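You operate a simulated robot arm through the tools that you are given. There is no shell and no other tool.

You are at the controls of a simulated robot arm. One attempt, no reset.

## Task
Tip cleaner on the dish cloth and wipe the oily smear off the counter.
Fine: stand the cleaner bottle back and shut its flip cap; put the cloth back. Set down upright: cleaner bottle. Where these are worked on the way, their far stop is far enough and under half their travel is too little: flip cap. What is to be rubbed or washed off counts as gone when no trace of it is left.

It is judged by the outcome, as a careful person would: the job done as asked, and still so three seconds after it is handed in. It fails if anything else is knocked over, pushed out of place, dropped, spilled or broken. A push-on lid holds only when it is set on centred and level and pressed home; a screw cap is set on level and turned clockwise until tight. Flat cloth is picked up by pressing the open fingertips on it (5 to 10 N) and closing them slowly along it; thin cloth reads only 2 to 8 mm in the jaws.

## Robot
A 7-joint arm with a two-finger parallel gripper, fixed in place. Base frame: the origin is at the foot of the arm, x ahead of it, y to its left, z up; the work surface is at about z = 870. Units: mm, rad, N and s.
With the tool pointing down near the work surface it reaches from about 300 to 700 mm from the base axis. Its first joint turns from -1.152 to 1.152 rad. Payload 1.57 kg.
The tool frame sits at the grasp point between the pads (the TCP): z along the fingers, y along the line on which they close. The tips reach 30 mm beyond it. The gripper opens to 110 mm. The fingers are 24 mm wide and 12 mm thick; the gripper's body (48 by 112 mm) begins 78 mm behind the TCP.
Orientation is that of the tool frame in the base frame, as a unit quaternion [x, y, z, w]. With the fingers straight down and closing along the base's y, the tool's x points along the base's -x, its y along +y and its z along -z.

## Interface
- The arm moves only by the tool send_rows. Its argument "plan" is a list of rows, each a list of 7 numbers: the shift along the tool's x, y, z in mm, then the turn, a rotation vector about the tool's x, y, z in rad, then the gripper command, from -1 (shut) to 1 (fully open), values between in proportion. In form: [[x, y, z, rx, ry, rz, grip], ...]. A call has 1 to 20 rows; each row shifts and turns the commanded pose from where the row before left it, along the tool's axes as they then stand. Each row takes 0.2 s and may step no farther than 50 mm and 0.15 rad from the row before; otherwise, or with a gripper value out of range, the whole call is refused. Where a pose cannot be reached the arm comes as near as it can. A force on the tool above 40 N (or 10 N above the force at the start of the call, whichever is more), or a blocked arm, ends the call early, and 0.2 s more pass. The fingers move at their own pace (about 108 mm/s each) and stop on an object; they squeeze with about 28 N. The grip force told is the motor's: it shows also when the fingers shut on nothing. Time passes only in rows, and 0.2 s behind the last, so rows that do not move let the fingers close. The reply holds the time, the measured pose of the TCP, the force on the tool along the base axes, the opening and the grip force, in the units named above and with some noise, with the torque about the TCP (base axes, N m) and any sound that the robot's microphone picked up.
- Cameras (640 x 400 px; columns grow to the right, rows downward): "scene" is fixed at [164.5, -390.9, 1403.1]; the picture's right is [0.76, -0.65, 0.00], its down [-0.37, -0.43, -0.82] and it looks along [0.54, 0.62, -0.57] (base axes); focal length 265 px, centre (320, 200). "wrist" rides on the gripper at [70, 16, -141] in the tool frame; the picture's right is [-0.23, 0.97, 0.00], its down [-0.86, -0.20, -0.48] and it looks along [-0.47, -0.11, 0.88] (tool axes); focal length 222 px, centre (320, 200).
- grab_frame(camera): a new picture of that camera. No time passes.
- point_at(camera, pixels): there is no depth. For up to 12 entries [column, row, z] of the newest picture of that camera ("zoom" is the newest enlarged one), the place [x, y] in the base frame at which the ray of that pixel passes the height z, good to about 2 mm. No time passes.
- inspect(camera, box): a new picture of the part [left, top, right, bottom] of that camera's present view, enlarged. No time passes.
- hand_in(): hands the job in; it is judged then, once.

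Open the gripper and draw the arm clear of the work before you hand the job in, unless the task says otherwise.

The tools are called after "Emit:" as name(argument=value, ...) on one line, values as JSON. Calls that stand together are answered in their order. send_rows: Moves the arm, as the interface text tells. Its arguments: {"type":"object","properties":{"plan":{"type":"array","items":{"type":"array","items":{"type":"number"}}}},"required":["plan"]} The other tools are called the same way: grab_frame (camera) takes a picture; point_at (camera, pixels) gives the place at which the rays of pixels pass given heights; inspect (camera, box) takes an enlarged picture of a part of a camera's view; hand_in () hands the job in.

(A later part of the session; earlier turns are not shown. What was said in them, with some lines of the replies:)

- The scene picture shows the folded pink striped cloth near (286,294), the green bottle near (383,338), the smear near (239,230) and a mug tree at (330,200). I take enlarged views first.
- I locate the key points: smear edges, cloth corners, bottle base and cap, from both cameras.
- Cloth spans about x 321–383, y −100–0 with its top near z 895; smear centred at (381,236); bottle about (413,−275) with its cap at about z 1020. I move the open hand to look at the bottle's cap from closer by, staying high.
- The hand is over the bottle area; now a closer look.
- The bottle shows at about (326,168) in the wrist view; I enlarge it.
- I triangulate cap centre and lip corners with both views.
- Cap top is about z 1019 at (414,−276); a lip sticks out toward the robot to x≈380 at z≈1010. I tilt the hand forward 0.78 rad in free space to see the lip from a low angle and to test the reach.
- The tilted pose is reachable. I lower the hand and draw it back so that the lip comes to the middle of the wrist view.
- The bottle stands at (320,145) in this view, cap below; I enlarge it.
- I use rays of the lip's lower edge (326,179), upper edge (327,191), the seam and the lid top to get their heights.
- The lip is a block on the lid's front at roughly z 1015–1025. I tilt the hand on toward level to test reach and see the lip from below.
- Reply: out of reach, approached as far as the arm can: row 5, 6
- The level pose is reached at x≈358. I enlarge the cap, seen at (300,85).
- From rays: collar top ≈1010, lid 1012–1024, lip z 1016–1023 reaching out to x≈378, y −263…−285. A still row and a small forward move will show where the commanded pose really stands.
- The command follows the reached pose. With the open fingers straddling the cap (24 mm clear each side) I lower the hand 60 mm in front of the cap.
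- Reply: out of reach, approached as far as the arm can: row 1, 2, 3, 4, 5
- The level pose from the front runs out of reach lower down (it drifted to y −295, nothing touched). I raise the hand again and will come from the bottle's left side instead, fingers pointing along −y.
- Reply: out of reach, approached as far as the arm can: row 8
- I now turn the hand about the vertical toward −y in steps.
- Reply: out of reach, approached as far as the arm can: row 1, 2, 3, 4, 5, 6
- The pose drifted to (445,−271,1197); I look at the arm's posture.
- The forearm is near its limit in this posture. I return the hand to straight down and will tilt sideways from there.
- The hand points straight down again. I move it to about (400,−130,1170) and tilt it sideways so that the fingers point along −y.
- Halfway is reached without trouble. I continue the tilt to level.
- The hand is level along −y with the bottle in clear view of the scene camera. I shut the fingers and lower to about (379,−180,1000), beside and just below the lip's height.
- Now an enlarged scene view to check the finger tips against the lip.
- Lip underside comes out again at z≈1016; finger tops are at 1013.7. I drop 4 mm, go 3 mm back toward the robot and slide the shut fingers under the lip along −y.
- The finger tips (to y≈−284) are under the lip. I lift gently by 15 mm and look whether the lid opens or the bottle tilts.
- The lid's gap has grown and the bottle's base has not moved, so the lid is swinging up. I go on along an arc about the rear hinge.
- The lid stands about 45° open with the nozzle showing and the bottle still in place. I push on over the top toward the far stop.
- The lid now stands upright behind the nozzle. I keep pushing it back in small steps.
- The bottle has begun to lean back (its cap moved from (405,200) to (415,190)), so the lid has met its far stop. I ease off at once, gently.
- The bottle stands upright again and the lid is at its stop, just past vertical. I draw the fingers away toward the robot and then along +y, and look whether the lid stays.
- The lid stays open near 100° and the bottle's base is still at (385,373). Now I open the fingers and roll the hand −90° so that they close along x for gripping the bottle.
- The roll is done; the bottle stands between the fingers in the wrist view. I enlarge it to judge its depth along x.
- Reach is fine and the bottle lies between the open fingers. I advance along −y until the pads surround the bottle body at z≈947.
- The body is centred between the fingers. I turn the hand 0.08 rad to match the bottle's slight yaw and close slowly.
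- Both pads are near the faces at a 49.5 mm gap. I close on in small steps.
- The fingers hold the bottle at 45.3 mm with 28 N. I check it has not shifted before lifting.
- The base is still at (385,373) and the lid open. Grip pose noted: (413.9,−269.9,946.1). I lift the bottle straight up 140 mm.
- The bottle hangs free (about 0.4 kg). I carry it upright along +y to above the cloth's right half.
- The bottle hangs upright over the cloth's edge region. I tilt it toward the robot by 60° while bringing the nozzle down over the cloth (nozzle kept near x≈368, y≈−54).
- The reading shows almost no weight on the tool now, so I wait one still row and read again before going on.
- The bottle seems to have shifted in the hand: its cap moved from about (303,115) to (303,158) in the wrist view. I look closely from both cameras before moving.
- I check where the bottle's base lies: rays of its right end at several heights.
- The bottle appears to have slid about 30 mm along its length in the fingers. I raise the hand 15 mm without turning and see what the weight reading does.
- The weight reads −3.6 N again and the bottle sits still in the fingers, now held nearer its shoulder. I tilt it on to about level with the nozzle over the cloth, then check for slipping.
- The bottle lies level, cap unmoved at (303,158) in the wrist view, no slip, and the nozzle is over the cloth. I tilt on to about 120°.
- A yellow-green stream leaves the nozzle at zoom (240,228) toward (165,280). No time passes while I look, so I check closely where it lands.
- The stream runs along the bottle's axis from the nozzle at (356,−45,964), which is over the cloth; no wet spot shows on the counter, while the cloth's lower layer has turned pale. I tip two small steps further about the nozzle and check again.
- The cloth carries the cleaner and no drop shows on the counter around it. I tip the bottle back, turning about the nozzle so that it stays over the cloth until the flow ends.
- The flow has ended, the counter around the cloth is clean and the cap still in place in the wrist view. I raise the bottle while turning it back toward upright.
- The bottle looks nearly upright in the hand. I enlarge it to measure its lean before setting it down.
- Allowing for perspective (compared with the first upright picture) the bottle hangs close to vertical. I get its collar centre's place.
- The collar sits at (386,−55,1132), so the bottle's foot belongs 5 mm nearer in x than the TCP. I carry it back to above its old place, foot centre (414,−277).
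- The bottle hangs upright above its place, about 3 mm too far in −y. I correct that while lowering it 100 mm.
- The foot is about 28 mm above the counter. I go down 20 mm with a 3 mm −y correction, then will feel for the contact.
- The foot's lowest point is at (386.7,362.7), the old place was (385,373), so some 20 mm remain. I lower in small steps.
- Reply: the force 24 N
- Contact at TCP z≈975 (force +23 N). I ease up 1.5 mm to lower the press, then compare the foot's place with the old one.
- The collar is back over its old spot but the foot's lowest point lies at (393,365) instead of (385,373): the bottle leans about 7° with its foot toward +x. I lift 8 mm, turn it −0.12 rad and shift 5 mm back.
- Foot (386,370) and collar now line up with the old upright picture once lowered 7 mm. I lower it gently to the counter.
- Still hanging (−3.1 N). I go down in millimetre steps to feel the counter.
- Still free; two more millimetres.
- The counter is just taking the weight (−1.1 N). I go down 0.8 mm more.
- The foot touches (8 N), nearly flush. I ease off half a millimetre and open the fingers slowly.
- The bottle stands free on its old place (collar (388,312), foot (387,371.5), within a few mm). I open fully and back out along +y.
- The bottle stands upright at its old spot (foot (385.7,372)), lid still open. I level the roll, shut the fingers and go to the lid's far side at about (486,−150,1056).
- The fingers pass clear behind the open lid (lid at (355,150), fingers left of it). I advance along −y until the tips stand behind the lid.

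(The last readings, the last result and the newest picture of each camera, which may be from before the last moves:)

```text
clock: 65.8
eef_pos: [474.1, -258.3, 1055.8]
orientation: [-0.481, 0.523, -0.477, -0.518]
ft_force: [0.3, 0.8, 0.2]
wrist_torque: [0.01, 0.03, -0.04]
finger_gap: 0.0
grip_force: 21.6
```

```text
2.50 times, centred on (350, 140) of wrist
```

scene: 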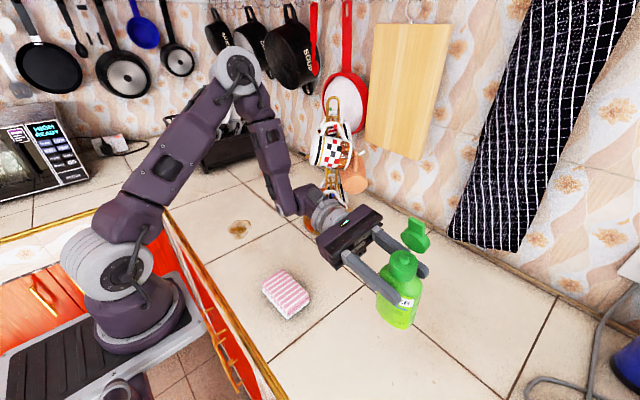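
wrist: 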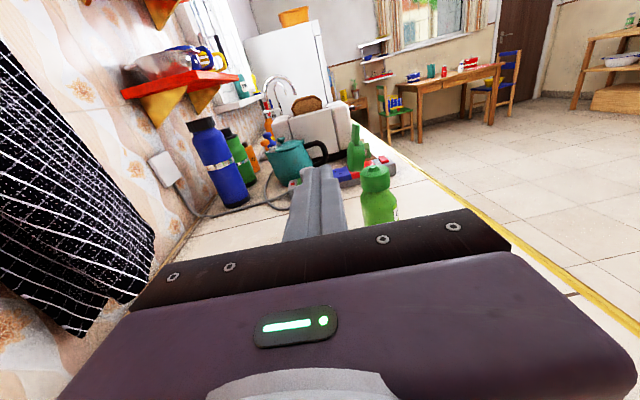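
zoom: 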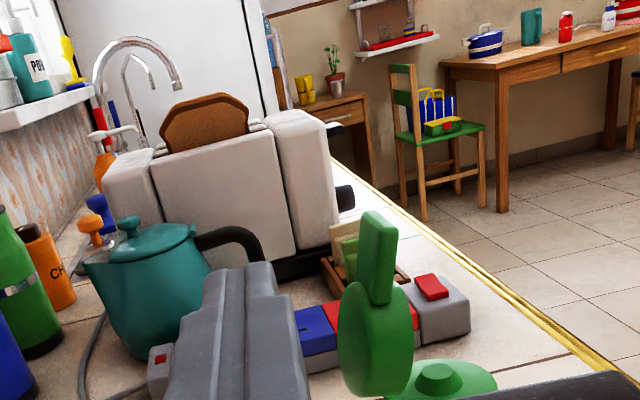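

The finger tips stand behind the lid with a gap. I lower 6 mm and sweep toward −x to swing the lid forward.

Emit:
send_rows(plan=[[-3, 4, 0, 0, 0, 0, -1], [-3, 4, 0, 0, 0, 0, -1], [0, 4, 0, 0, 0, 0, -1], [1, 4, 0, 0, 0, 0, -1], [1, 4, 0, 0, 0, 0, -1], [1, 4, 0, 0, 0, 0, -1]])

Emit:
inspect(camera="scene", box=[320, 250, 450, 380])

```text
clock: 67.2
eef_pos: [451.1, -257.5, 1053.9]
orientation: [-0.48, 0.524, -0.476, -0.518]
ft_force: [0.7, -0.5, -0.4]
wrist_torque: [0.02, -0.01, -0.03]
finger_gap: 0.0
grip_force: 20.7
```

```text
3.08 times, centred on (385, 315) of scene
```

zoom: 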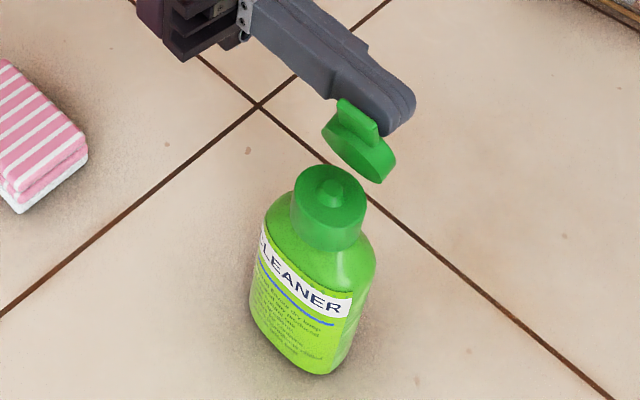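

The lid is being moved and the bottle stands firm. I keep sweeping in small steps.

Emit:
send_rows(plan=[[0.5, 4, 0, 0, 0, 0, -1], [0, 4, 0, 0, 0, 0, -1], [0, 4, 0, 0, 0, 0, -1], [0, 4, 0, 0, 0, 0, -1]])

Emit:
inspect(camera="scene", box=[320, 250, 450, 380])

```text
clock: 68.2
eef_pos: [436.9, -255.4, 1054.3]
orientation: [-0.48, 0.523, -0.477, -0.518]
ft_force: [0.3, -0.9, 0.0]
wrist_torque: [0.0, 0.03, 0.0]
finger_gap: 0.2
grip_force: 20.5
```

```text
3.08 times, centred on (385, 315) of scene
```

zoom: 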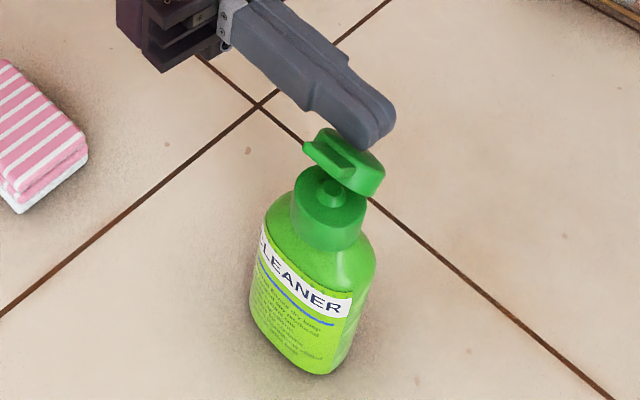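

The lid has come down to about 55°. I continue forward and downward.

Emit:
send_rows(plan=[[-1, 5, 0, 0, 0, 0, -1], [-2, 5, 0, 0, 0, 0, -1], [-3, 5, 0, 0, 0, 0, -1], [-4, 4, 0, 0, 0, 0, -1]])

Emit:
inspect(camera="scene", box=[320, 250, 450, 380])

```text
clock: 69.2
eef_pos: [416.8, -255.3, 1043.6]
orientation: [-0.48, 0.523, -0.477, -0.518]
ft_force: [-0.6, 0.3, 0.1]
wrist_torque: [0.02, 0.0, -0.01]
finger_gap: 0.0
grip_force: 21.2
```

```text
3.08 times, centred on (385, 315) of scene
```

zoom: 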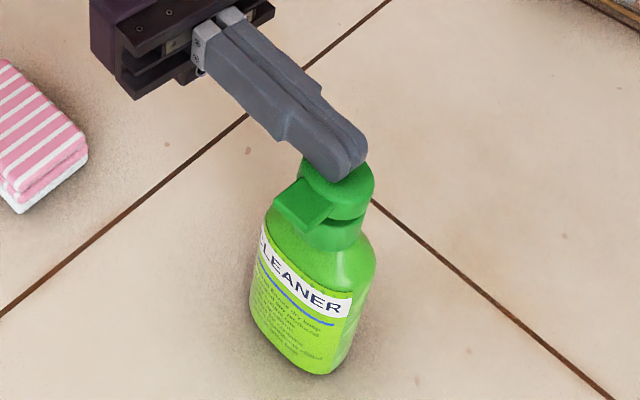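

The lid is nearly shut (~15°). I move over the lid's middle and press it down.

Emit:
send_rows(plan=[[-2, 4, 2, 0, 0, 0, -1], [-2, 4, 2, 0, 0, 0, -1], [-2, 2, 2, 0, 0, 0, -1], [-2, 0, 0, 0, 0, 0, -1], [0, 0, 0, 0, 0, 0, -1]])

Emit:
inspect(camera="scene", box=[330, 270, 430, 380])

```text
clock: 70.4
eef_pos: [408.0, -259.6, 1040.0]
orientation: [-0.476, 0.521, -0.481, -0.52]
ft_force: [1.1, 3.0, 11.3]
wrist_torque: [0.03, 0.0, 0.01]
finger_gap: 0.0
grip_force: 21.2
stopped in row 5: the force on the tool passed its limit at 41 N (the readings are from after the stop); the commanded pose is now the measured one
```

```text
3.64 times, centred on (380, 325) of scene
```

zoom: 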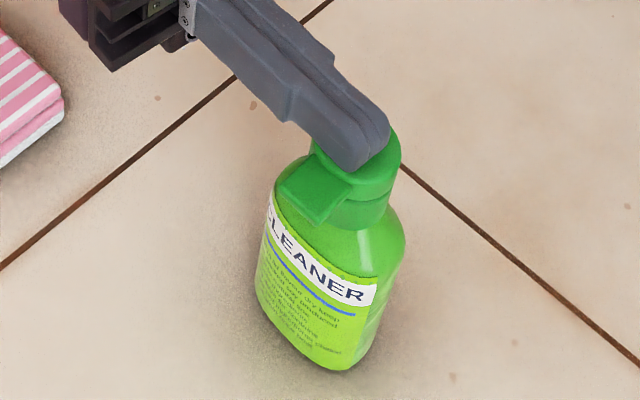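

The press reached 41 N, so the lid is home; the bottle stands. I lift the fingers off and inspect the cap.

Emit:
send_rows(plan=[[5, 0, 0, 0, 0, 0, -1], [15, 0, 0, 0, 0, 0, -1], [20, 0, -10, 0, 0, 0, -1], [10, 0, -30, 0, 0, 0, -1], [0, 0, -40, 0, 0, 0, -1], [0, 0, -30, 0, 0, 0, -1]])

Emit:
inspect(camera="scene", box=[350, 280, 430, 380])

Emit:
grab_frame(camera="wrist")

```text
clock: 71.8
eef_pos: [416.0, -151.7, 1090.9]
orientation: [-0.477, 0.522, -0.478, -0.521]
ft_force: [-0.2, 0.1, -0.4]
wrist_torque: [-0.01, -0.04, 0.02]
finger_gap: 0.1
grip_force: 21.1
```

```text
4.00 times, centred on (390, 330) of scene
```

zoom: 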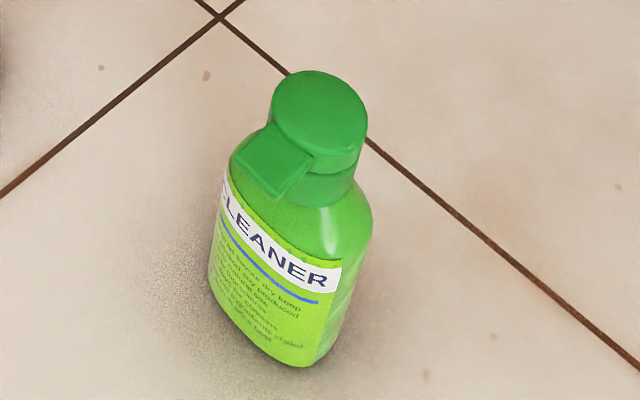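

```text
taken
```

wrist: 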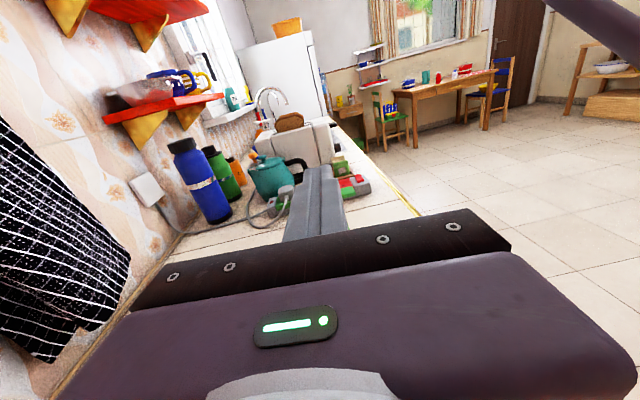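

The cap now looks as it did at the start (lid top (318,110), lip (270,160), foot (297,367) in the 4x view). Next the cloth: I look at it closely.

Emit:
inspect(camera="scene", box=[245, 255, 325, 330])

Emit:
inspect(camera="scene", box=[200, 200, 280, 260])

```text
5.33 times, centred on (285, 292) of scene
```

zoom: 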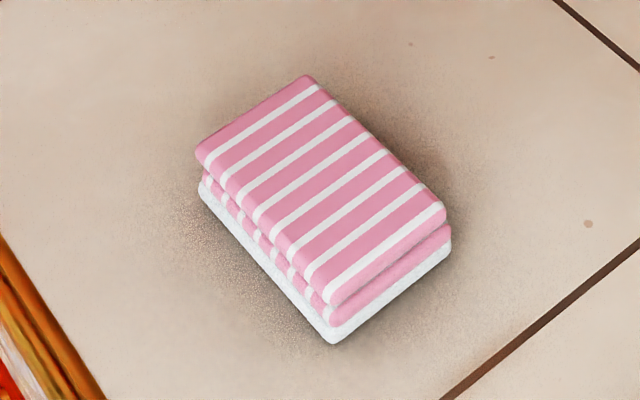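

```text
6.67 times, centred on (240, 230) of scene
```

zoom: 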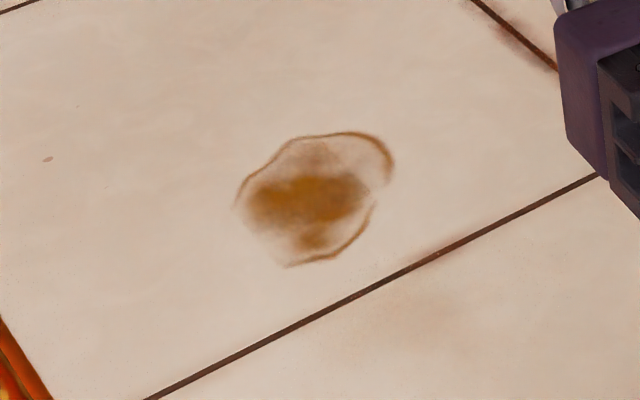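

The smear and the wetted cloth are clear. I turn the hand from level back to straight down with the fingers closing along x.

Emit:
send_rows(plan=[[0, 0, -5, 0, -0.131, 0, -1], [0, 0, -5, 0, -0.131, 0, -1], [0, 0, 0, 0, -0.131, 0, -1], [0, 0, 0, 0, -0.131, 0, -1], [0, 0, 0, 0, -0.131, 0, -1], [0, 0, 0, 0, -0.131, 0, -1], [0, 0, 0, 0, -0.131, 0, 0], [0, 0, 0, 0, -0.131, 0, 1], [0, 0, 0, 0, -0.131, 0, 1], [0, 0, 0, 0, -0.131, 0, 1], [0, 0, 0, 0, -0.131, 0, 1], [0, 0, 0, 0, -0.131, 0, 1], [0, 0, 0, 0, 0, -0.083, 1]])

Emit:
grab_frame(camera="wrist")

Emit:
grab_frame(camera="scene")

```text
clock: 74.6
eef_pos: [415.8, -140.2, 1091.2]
orientation: [0.707, -0.707, 0.001, -0.004]
ft_force: [0.3, 1.0, 0.1]
wrist_torque: [-0.01, -0.01, -0.01]
finger_gap: 109.9
grip_force: 0.1
```

```text
taken
```

wrist: 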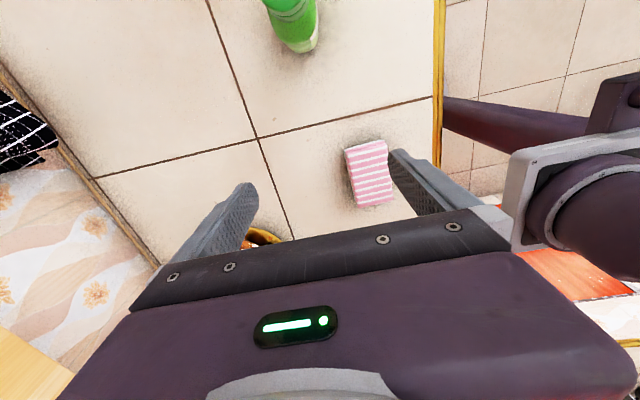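

```text
taken
```

scene: 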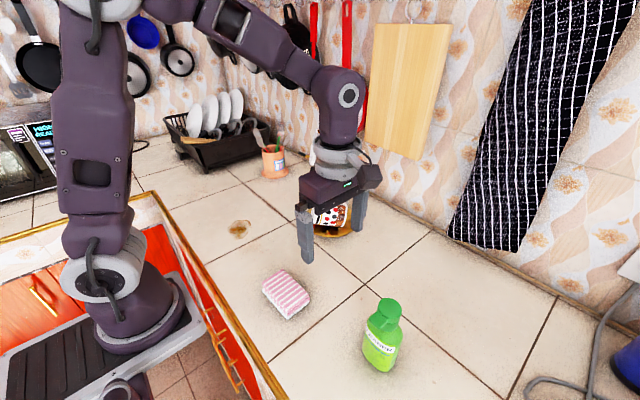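

The hand points straight down, fingers closing along x. I locate the cloth's corners anew.

Emit:
point_at(camera="wrist", pixels=[[345, 151, 896], [383, 141, 896], [394, 203, 896], [358, 208, 896], [239, 230, 870]])

Emit:
point_at(camera="scene", pixels=[[262.2, 284, 895], [282.5, 268.8, 895], [308.5, 294.5, 895], [286, 313.5, 895], [287, 320, 870], [261.5, 291, 870]])

Emit:
inspect(camera="wrist", box=[320, 120, 420, 220])

```text
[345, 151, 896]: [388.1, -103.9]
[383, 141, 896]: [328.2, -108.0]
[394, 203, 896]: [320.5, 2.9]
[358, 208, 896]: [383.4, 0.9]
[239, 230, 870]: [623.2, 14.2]
```

```text
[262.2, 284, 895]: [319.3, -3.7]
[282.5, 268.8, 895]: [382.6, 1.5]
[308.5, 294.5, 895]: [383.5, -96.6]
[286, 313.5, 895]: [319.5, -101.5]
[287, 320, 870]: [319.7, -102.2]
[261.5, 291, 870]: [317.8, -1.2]
```

```text
4.00 times, centred on (370, 170) of wrist
```

zoom: 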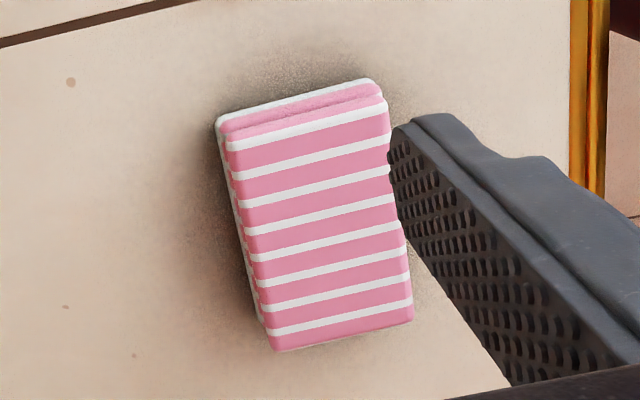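

Cloth centre is about (351,−50), top z≈896. I move over it and come down to just above.

Emit:
send_rows(plan=[[-30, 21.5, 0, 0, 0, 0, 1], [-30, 21.5, 0, 0, 0, 0, 1], [-30.5, 21.3, 0, 0, 0, 0, 1], [0, 0, 30, 0, 0, 0, 1], [0, 0, 30, 0, 0, 0, 1], [0, 0, 30, 0, 0, 0, 1], [0, 0, 30, 0, 0, 0, 1], [0, 0, 28, 0, 0, 0, 1], [0, 0, 0, 0, 0, 0, 1]])

Emit:
grab_frame(camera="wrist")

Emit:
inspect(camera="scene", box=[220, 220, 350, 340])

```text
clock: 76.6
eef_pos: [350.5, -48.0, 944.3]
orientation: [0.707, -0.707, 0.001, -0.002]
ft_force: [0.4, -0.8, -0.2]
wrist_torque: [0.01, -0.08, 0.01]
finger_gap: 110.2
grip_force: 0.1
```

```text
taken
```

wrist: 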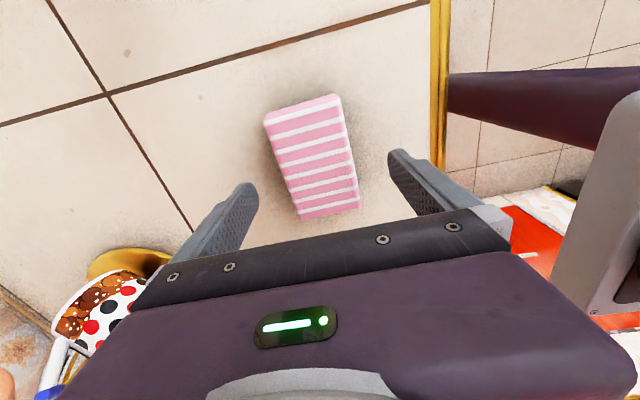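

```text
3.33 times, centred on (285, 280) of scene
```

zoom: 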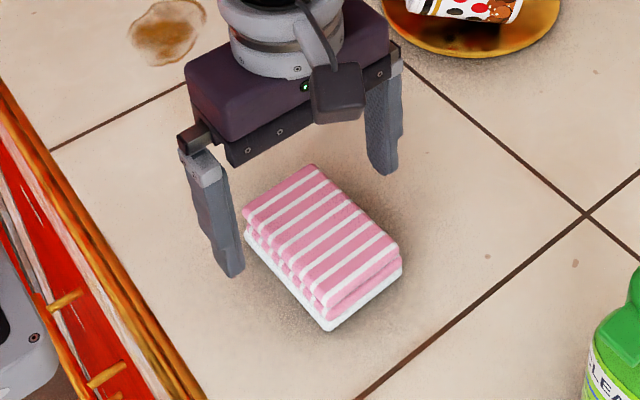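

The cloth lies between the open fingers. I lower to finger tips about 6 mm above the counter and close slowly on its long sides.

Emit:
send_rows(plan=[[2, 0, 15, 0, 0, 0, 1], [0, 0, 15, 0, 0, 0, 1], [0, 0, 8, 0, 0, 0, 1], [0, 0, 0, 0, 0, 0, 0.5], [0, 0, 0, 0, 0, 0, 0.3], [0, 0, 0, 0, 0, 0, 0.2], [0, 0, 0, 0, 0, 0, 0.15], [0, 0, 0, 0, 0, 0, 0.1], [0, 0, 0, 0, 0, 0, 0.05]])

Emit:
inspect(camera="scene", box=[220, 220, 350, 340])

```text
clock: 78.6
eef_pos: [352.6, -51.3, 904.0]
orientation: [-0.706, 0.708, -0.001, 0.003]
ft_force: [0.2, 0.7, 0.3]
wrist_torque: [0.0, -0.01, -0.02]
finger_gap: 65.3
grip_force: 27.8
```

```text
3.33 times, centred on (285, 280) of scene
```

zoom: 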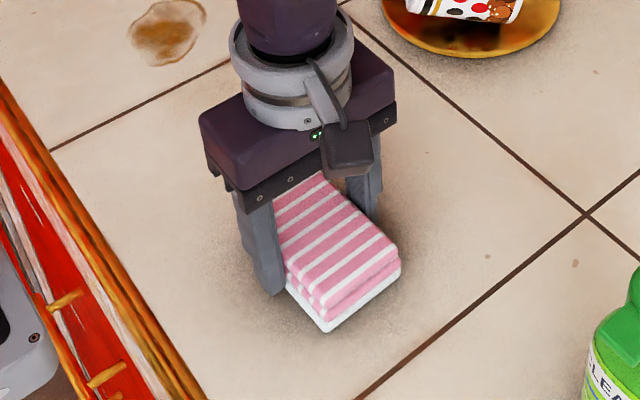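

The fingers hold the cloth at 65.3 mm with 28 N. I lift it 70 mm and check that it comes along.

Emit:
send_rows(plan=[[0, 0, -5, 0, 0, 0, -1], [0, 0, -15, 0, 0, 0, -1], [0, 0, -25, 0, 0, 0, -1], [0, 0, -25, 0, 0, 0, -1], [0, 0, 0, 0, 0, 0, -1]])

Emit:
grab_frame(camera="scene")

Emit:
point_at(camera="scene", pixels=[[274, 176, 870], [240, 160, 870], [180, 130, 870], [200, 165, 870], [239.5, 229.7, 870]])

```text
clock: 79.8
eef_pos: [354.2, -50.8, 974.8]
orientation: [-0.707, 0.707, -0.001, 0.002]
ft_force: [0.8, -0.5, -0.1]
wrist_torque: [-0.04, 0.06, 0.01]
finger_gap: 65.1
grip_force: 28.1
```

```text
taken
```

scene: 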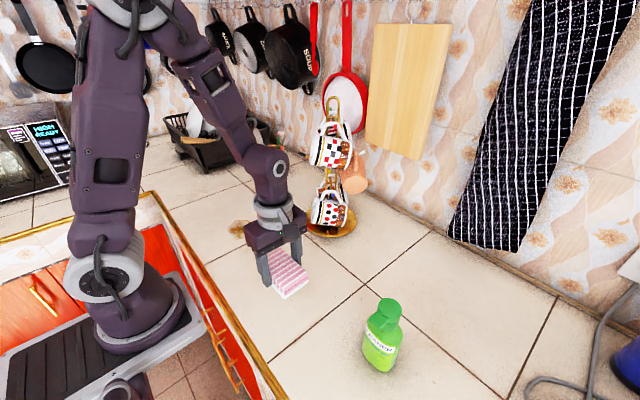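

```text
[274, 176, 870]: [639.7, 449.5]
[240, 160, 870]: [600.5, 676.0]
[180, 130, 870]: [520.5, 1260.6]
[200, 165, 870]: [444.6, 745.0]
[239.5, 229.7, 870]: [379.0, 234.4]
```

The cloth came up with the hand. I carry it over the smear at (380,235).

Emit:
send_rows(plan=[[-36, -3.3, 0, 0, 0, 0, -1], [-36, -3.3, 0, 0, 0, 0, -1], [-36, -3.3, 0, 0, 0, 0, -1], [-36, -3.3, 0, 0, 0, 0, -1], [-36, -3.3, 0, 0, 0, 0, -1], [-36, -3.3, 0, 0, 0, 0, -1], [-36, -3.3, 0, 0, 0, 0, -1], [-35, -3.3, 0, 0, 0, 0, -1], [0, 0, 0, 0, 0, 0, -1]])

Emit:
grab_frame(camera="scene")

Emit:
inspect(camera="scene", box=[240, 255, 330, 330])

```text
clock: 81.8
eef_pos: [379.3, 235.8, 973.8]
orientation: [0.707, -0.707, 0.001, -0.002]
ft_force: [0.1, 0.1, 0.1]
wrist_torque: [-0.02, 0.0, 0.02]
finger_gap: 65.1
grip_force: 28.3
```

```text
taken
```

scene: 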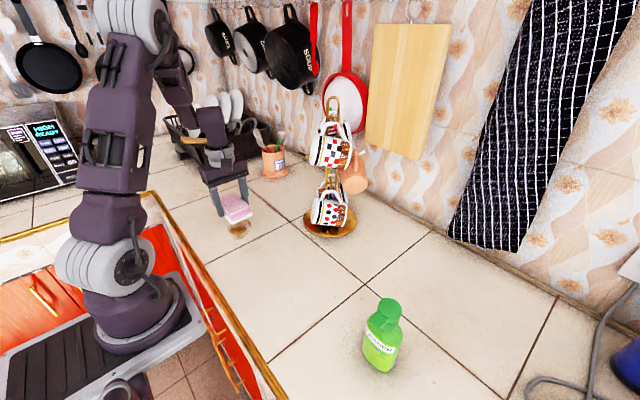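

```text
5.33 times, centred on (285, 292) of scene
```

zoom: 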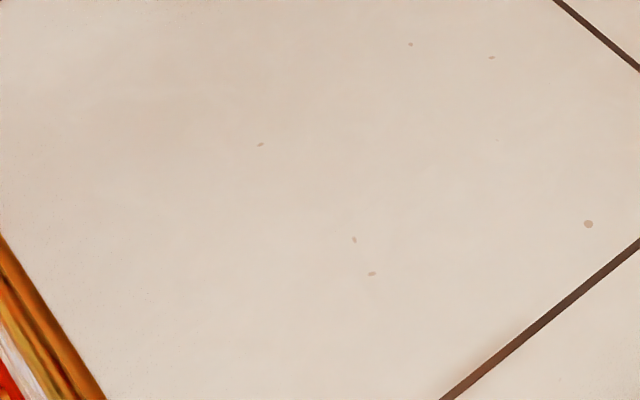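

No residue under the cloth's old place. I lower the cloth onto the smear until it touches.

Emit:
send_rows(plan=[[0, 0, 20, 0, 0, 0, -1], [0, 0, 20, 0, 0, 0, -1], [0, 0, 15, 0, 0, 0, -1], [0, 0, 10, 0, 0, 0, -1], [0, 0, 4, 0, 0, 0, -1], [0, 0, 0, 0, 0, 0, -1]])

```text
clock: 83.2
eef_pos: [380.0, 235.8, 904.9]
orientation: [-0.707, 0.707, -0.002, 0.002]
ft_force: [0.2, 0.8, -0.4]
wrist_torque: [-0.01, 0.04, -0.05]
finger_gap: 65.1
grip_force: 28.4
```

Almost there (no force yet at z 904.9). I go 2 mm lower and read the press.

Emit:
send_rows(plan=[[0, 0, 1, 0, 0, 0, -1], [0, 0, 1, 0, 0, 0, -1], [0, 0, 0, 0, 0, 0, -1]])

```text
clock: 84.0
eef_pos: [380.9, 235.0, 902.9]
orientation: [-0.707, 0.707, -0.001, 0.004]
ft_force: [-6.1, 1.4, 31.7]
wrist_torque: [-0.14, 0.67, 0.11]
finger_gap: 64.7
grip_force: 27.8
```

31.7 N is more than I want; I ease up about 1.2 mm.

Emit:
send_rows(plan=[[0, 0, -1.2, 0, 0, 0, -1], [0, 0, 0, 0, 0, 0, -1]])

```text
clock: 84.6
eef_pos: [380.9, 235.4, 903.4]
orientation: [-0.706, 0.708, -0.002, 0.003]
ft_force: [3.1, 4.3, 9.5]
wrist_torque: [0.26, 0.11, -0.07]
finger_gap: 65.1
grip_force: 27.9
```

The press is now about 10 N. I rub along x over ±20 mm twice.

Emit:
send_rows(plan=[[0, -10, 0, 0, 0, 0, -1], [0, -10, 0, 0, 0, 0, -1], [0, 10, 0, 0, 0, 0, -1], [0, 10, 0, 0, 0, 0, -1], [0, 10, 0, 0, 0, 0, -1], [0, 10, 0, 0, 0, 0, -1], [0, -10, 0, 0, 0, 0, -1], [0, -10, 0, 0, 0, 0, -1], [0, -10, 0, 0, 0, 0, -1], [0, -10, 0, 0, 0, 0, -1], [0, 10, 0, 0, 0, 0, -1], [0, 10, 0, 0, 0, 0, -1]])

Emit:
inspect(camera="scene", box=[190, 190, 290, 270])

```text
clock: 87.2
eef_pos: [382.4, 236.5, 904.4]
orientation: [-0.706, 0.708, -0.002, 0.003]
ft_force: [7.7, 0.9, 11.7]
wrist_torque: [-0.17, 0.16, 0.09]
finger_gap: 65.2
grip_force: 28.1
```

```text
5.00 times, centred on (240, 230) of scene
```

zoom: 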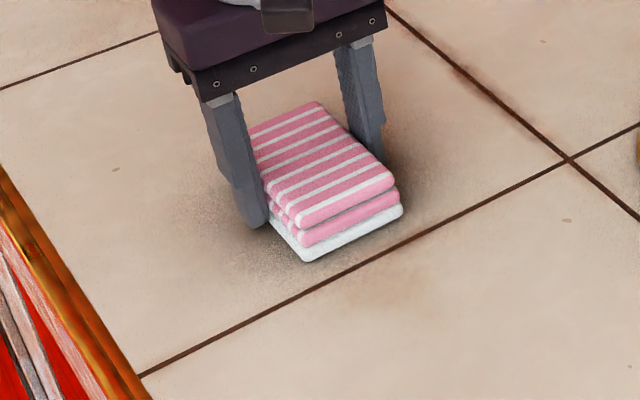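

The cloth rubs steadily under about 12 N. I add strokes shifted a little in y and a bit wider in x.

Emit:
send_rows(plan=[[-6, -10, 0, 0, 0, 0, -1], [-6, -12, 0, 0, 0, 0, -1], [0, 12, 0, 0, 0, 0, -1], [0, 12, 0, 0, 0, 0, -1], [0, 12, 0, 0, 0, 0, -1], [0, 12, 0, 0, 0, 0, -1], [12, 0, 0, 0, 0, 0, -1], [12, 0, 0, 0, 0, 0, -1], [0, -12, 0, 0, 0, 0, -1], [0, -12, 0, 0, 0, 0, -1], [0, -12, 0, 0, 0, 0, -1], [0, -12, 0, 0, 0, 0, -1], [-6, 10, 0, 0, 0, 0, -1], [-6, 12, 0, 0, 0, 0, -1]])

Emit:
inspect(camera="scene", box=[190, 190, 290, 270])

```text
clock: 90.2
eef_pos: [380.3, 235.6, 904.7]
orientation: [-0.707, 0.707, -0.002, 0.002]
ft_force: [3.4, -3.3, 8.6]
wrist_torque: [-0.14, 0.14, 0.14]
finger_gap: 64.9
grip_force: 27.9
```

```text
5.00 times, centred on (240, 230) of scene
```

zoom: 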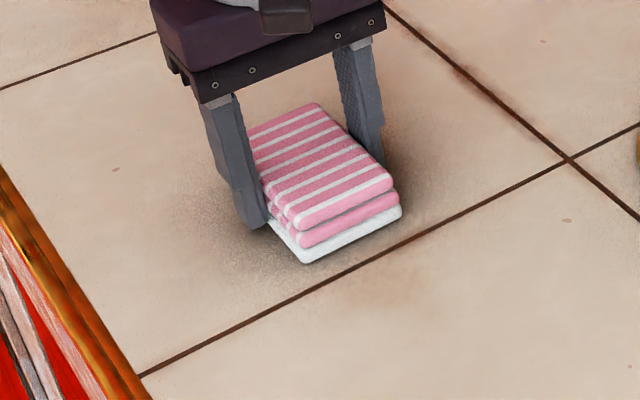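

I lift the cloth 90 mm and move it aside to look at the counter where the smear was.

Emit:
send_rows(plan=[[0, 0, -10, 0, 0, 0, -1], [0, 0, -25, 0, 0, 0, -1], [0, 0, -30, 0, 0, 0, -1], [20, 0, -25, 0, 0, 0, -1], [40, 0, 0, 0, 0, 0, -1], [40, 0, 0, 0, 0, 0, -1], [40, 0, 0, 0, 0, 0, -1]])

Emit:
inspect(camera="scene", box=[190, 190, 290, 270])

Emit:
grab_frame(camera="wrist")

```text
clock: 91.8
eef_pos: [379.3, 93.1, 993.3]
orientation: [0.707, -0.707, 0.001, -0.003]
ft_force: [0.3, 0.0, -0.4]
wrist_torque: [0.0, -0.02, 0.04]
finger_gap: 64.9
grip_force: 28.0
```

```text
5.00 times, centred on (240, 230) of scene
```

zoom: 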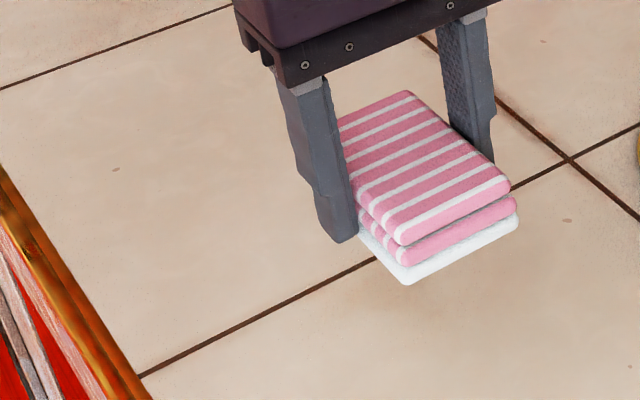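

```text
taken
```

wrist: 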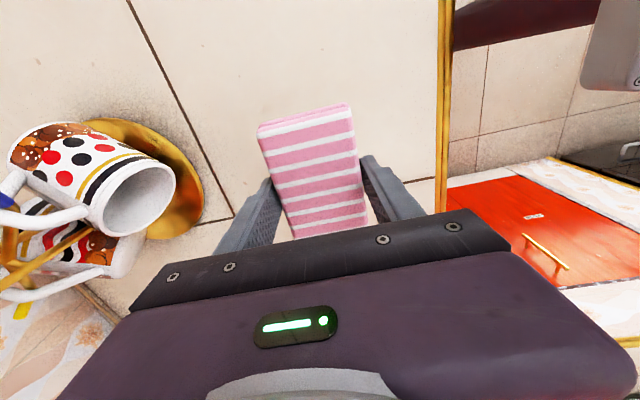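

Part of the smear area is still hidden by the finger. I carry the cloth on toward its own place and look again.

Emit:
send_rows(plan=[[36, 7, 0, 0, 0, 0, -1], [36, 7, 0, 0, 0, 0, -1], [36, 7, 0, 0, 0, 0, -1], [36, 5, 0, 0, 0, 0, -1], [0, 0, 0, 0, 0, 0, -1]])

Emit:
inspect(camera="scene", box=[200, 195, 280, 265])

Emit:
grab_frame(camera="scene")

```text
clock: 93.0
eef_pos: [352.8, -51.2, 992.1]
orientation: [0.707, -0.707, 0.002, -0.003]
ft_force: [0.8, 0.4, -1.1]
wrist_torque: [-0.03, 0.0, -0.02]
finger_gap: 64.8
grip_force: 27.4
```

```text
5.71 times, centred on (240, 230) of scene
```

zoom: 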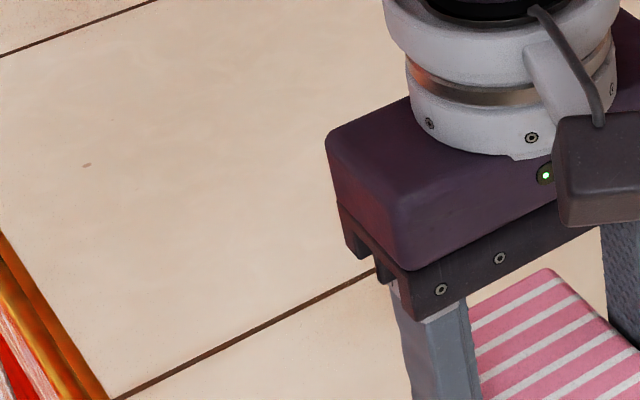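

```text
taken
```

scene: 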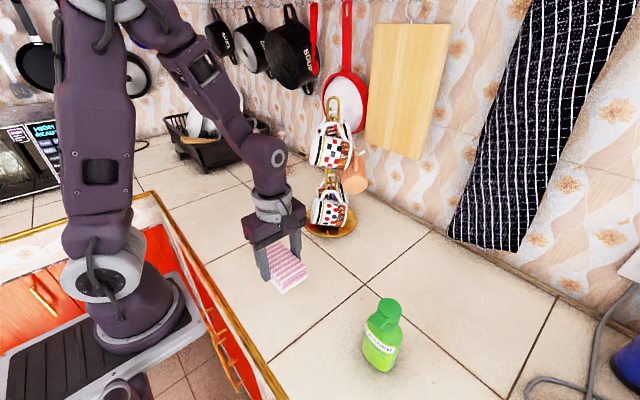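

The left half of the old smear area is clean; the hand hides the rest. I shift the cloth 70 mm further along −y to see all of it.

Emit:
send_rows(plan=[[35, 0, 0, 0, 0, 0, -1], [35, 0, 0, 0, 0, 0, -1], [0, 0, 0, 0, 0, 0, -1]])

Emit:
inspect(camera="scene", box=[200, 195, 280, 265])

```text
clock: 93.8
eef_pos: [354.8, -120.7, 992.2]
orientation: [-0.707, 0.708, -0.001, 0.002]
ft_force: [0.0, 0.2, -1.8]
wrist_torque: [0.0, 0.0, -0.01]
finger_gap: 64.7
grip_force: 28.2
```

```text
5.71 times, centred on (240, 230) of scene
```

zoom: 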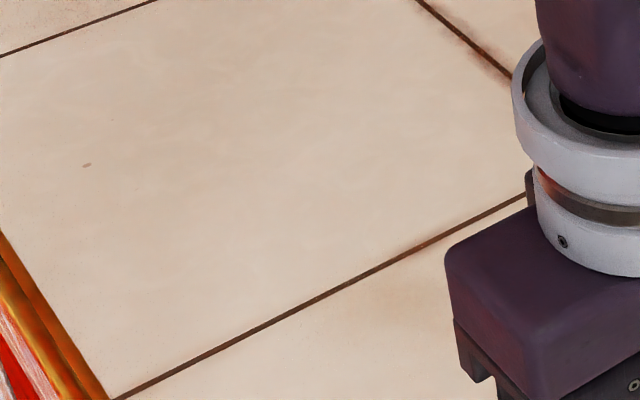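

The smear area around zoom (317,198) looks clean. I enlarge it further to be sure no trace is left.

Emit:
inspect(camera="scene", box=[220, 212, 260, 246])

Emit:
grab_frame(camera="wrist")

```text
11.76 times, centred on (240, 229) of scene
```

zoom: 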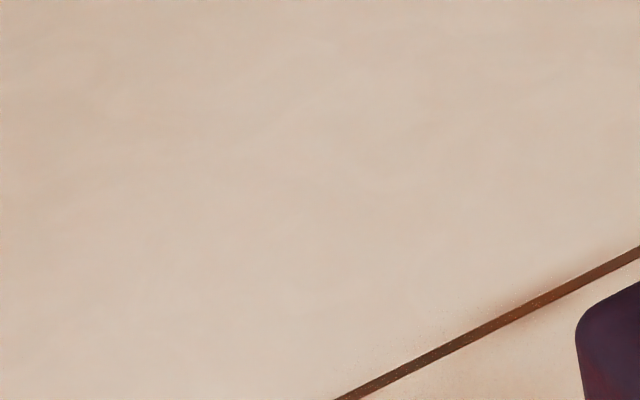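

```text
taken
```

wrist: 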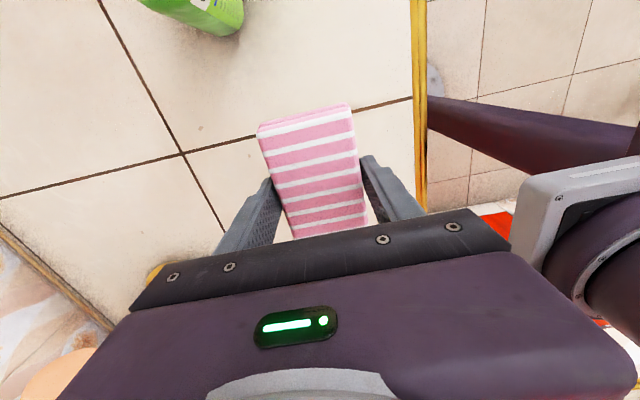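

No trace is left. I take the cloth back to its own place (352.6,−51.3) and lower it.

Emit:
send_rows(plan=[[-23, 0.7, 0, 0, 0, 0, -1], [-23, 0.7, 0, 0, 0, 0, -1], [-23, 0.8, 0, 0, 0, 0, -1], [0, 0, 25, 0, 0, 0, -1], [0, 0, 25, 0, 0, 0, -1], [0, 0, 20, 0, 0, 0, -1], [0, 0, 10, 0, 0, 0, -1], [0, 0, 0, 0, 0, 0, -1]])

Emit:
inspect(camera="scene", box=[240, 255, 330, 330])

```text
clock: 95.6
eef_pos: [352.2, -51.0, 913.6]
orientation: [-0.707, 0.707, -0.002, 0.001]
ft_force: [0.5, 0.0, 0.2]
wrist_torque: [-0.05, 0.0, 0.01]
finger_gap: 64.6
grip_force: 28.0
```

```text
5.33 times, centred on (285, 292) of scene
```

zoom: 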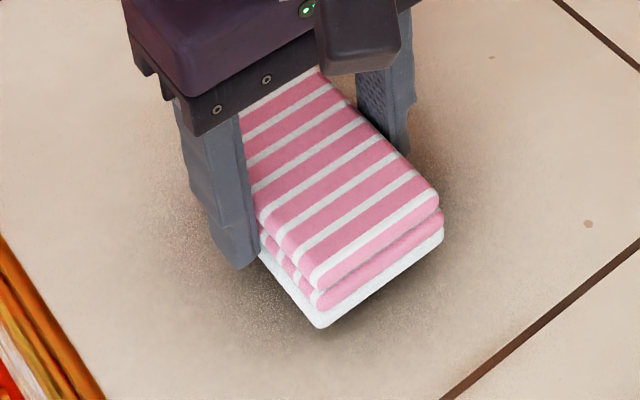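

The cloth hovers about 9 mm above its place. I lower it gently to the counter.

Emit:
send_rows(plan=[[0, 0, 5, 0, 0, 0, -1], [0, 0, 3, 0, 0, 0, -1], [0, 0, 0.8, 0, 0, 0, -1], [0, 0, 0, 0, 0, 0, -1]])

```text
clock: 96.6
eef_pos: [350.3, -49.3, 906.7]
orientation: [-0.706, 0.708, -0.001, 0.003]
ft_force: [0.7, 0.0, -0.1]
wrist_torque: [0.03, -0.01, -0.02]
finger_gap: 64.8
grip_force: 28.4
```

Not yet touching; a little lower.

Emit:
send_rows(plan=[[1.5, -1.5, 1, 0, 0, 0, -1], [0, 0, 0.7, 0, 0, 0, -1], [0, 0, 0, 0, 0, 0, -1]])

```text
clock: 97.3
eef_pos: [352.3, -50.4, 903.5]
orientation: [0.708, -0.706, 0.001, -0.002]
ft_force: [-2.6, 3.3, 16.4]
wrist_torque: [-0.06, 0.23, -0.06]
finger_gap: 64.7
grip_force: 27.9
stopped in row 3: the force on the tool passed its limit at 41 N (the readings are from after the stop); the commanded pose is now the measured one
```

The cloth is down. I relieve the press by 1 mm and open the fingers slowly.

Emit:
send_rows(plan=[[0, 0, -0.8, 0, 0, 0, -1], [0, 0, 0, 0, 0, 0, 0.2], [0, 0, 0, 0, 0, 0, 0.25], [0, 0, 0, 0, 0, 0, 0.35], [0, 0, 0, 0, 0, 0, 0.6], [0, 0, 0, 0, 0, 0, 1], [0, 0, 0, 0, 0, 0, 1]])

Emit:
inspect(camera="scene", box=[240, 255, 330, 330])

```text
clock: 98.9
eef_pos: [352.2, -50.3, 904.7]
orientation: [-0.707, 0.707, 0.0, 0.002]
ft_force: [-0.6, -0.2, 0.8]
wrist_torque: [0.0, 0.0, 0.02]
finger_gap: 109.9
grip_force: 0.1
```

```text
5.33 times, centred on (285, 292) of scene
```

zoom: 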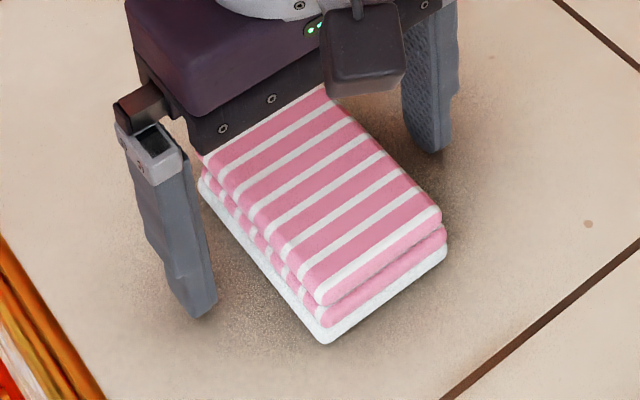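

The cloth lies on its old place, its corners within a pixel or two of before. I raise the hand straight up and draw it clear, then check everything.

Emit:
send_rows(plan=[[0, 0, -15, 0, 0, 0, 1], [0, 0, -30, 0, 0, 0, 1], [0, 0, -40, 0, 0, 0, 1], [0, 0, -45, 0, 0, 0, 1], [0, 0, -45, 0, 0, 0, 1], [0, 0, -45, 0, 0, 0, 1], [0, -10, -45, 0, 0, 0, 1], [0, -10, -30, 0, 0, 0, 1]])

Emit:
grab_frame(camera="scene")

Emit:
inspect(camera="scene", box=[350, 280, 430, 380])

Emit:
inspect(camera="scene", box=[240, 255, 330, 330])

Emit:
grab_frame(camera="wrist")

```text
clock: 100.7
eef_pos: [371.3, -50.8, 1200.6]
orientation: [0.708, -0.707, 0.001, -0.002]
ft_force: [0.8, 0.6, -0.1]
wrist_torque: [-0.02, 0.01, 0.01]
finger_gap: 110.1
grip_force: 0.2
```

```text
taken
```

scene: 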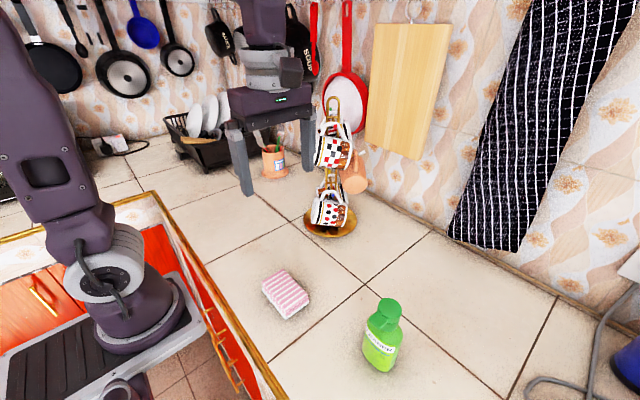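

```text
4.00 times, centred on (390, 330) of scene
```

zoom: 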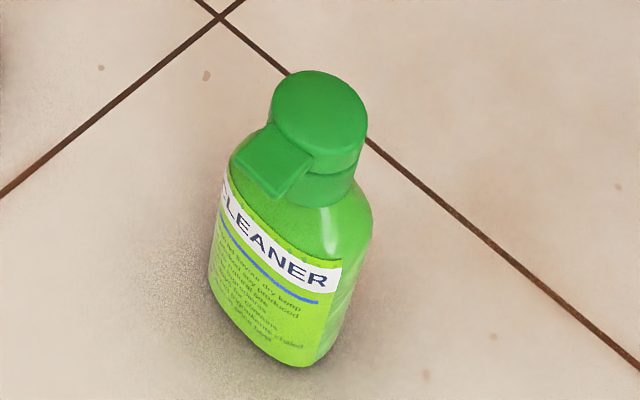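

```text
5.33 times, centred on (285, 292) of scene
```

zoom: 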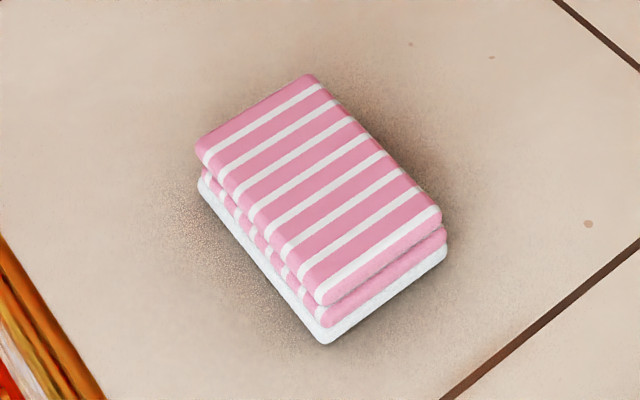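

```text
taken
```

wrist: 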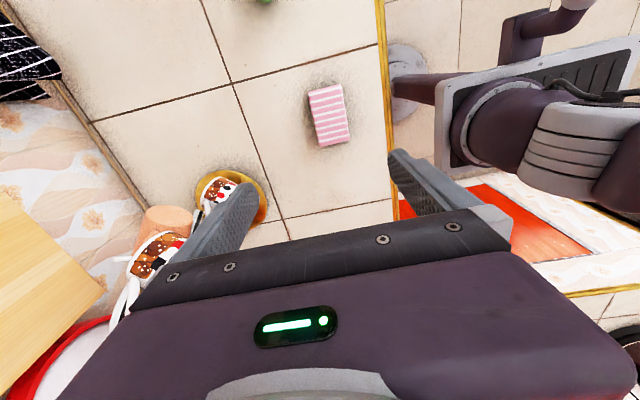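

Cloth and bottle are in place and the counter is clean. I take one more close look at the cap's seam and the old smear area.

Emit:
inspect(camera="scene", box=[368, 292, 412, 332])

Emit:
inspect(camera="scene", box=[200, 195, 280, 265])

```text
10.00 times, centred on (390, 312) of scene
```

zoom: 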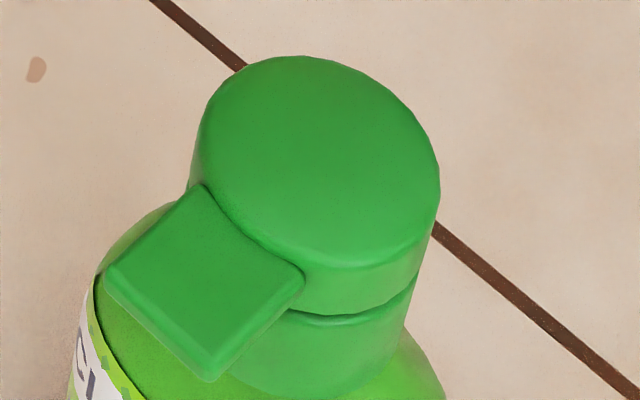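

```text
5.71 times, centred on (240, 230) of scene
```

zoom: 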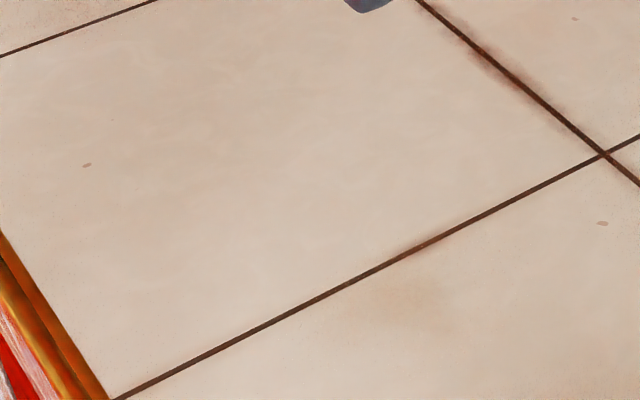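

The lid sits level on its collar with a thin even seam. The smear area shows no trace, the cloth and bottle are back upright in place, and the gripper is open and clear, so I hand the job in.

Emit:
hand_in()

```text
The job is handed in.
```

The job is done and handed in; I don't have the verdict yet. The smear is off the counter, and both the cleaner bottle and the cloth are back in place.

- **Cleaner:** I opened the flip cap to its far stop and tipped cleaner onto the cloth. No spill was visible on the counter, either around the cloth or under it.
- **Smear:** I rubbed the area with the wet cloth at about 10 N. In the enlarged pictures no trace was left.
- **Bottle:** It stands upright within a few millimetres of where it was. I pressed the cap shut until the force reached 41 N, and its seam looks level and even.
- **Cloth:** It lies back on its spot to within a pixel or two in the pictures.

While I was tilting the bottle to pour, it slid about 30 mm in the fingers and its base touched the counter. It didn't fall or spill. I corrected its lean before setting it down.
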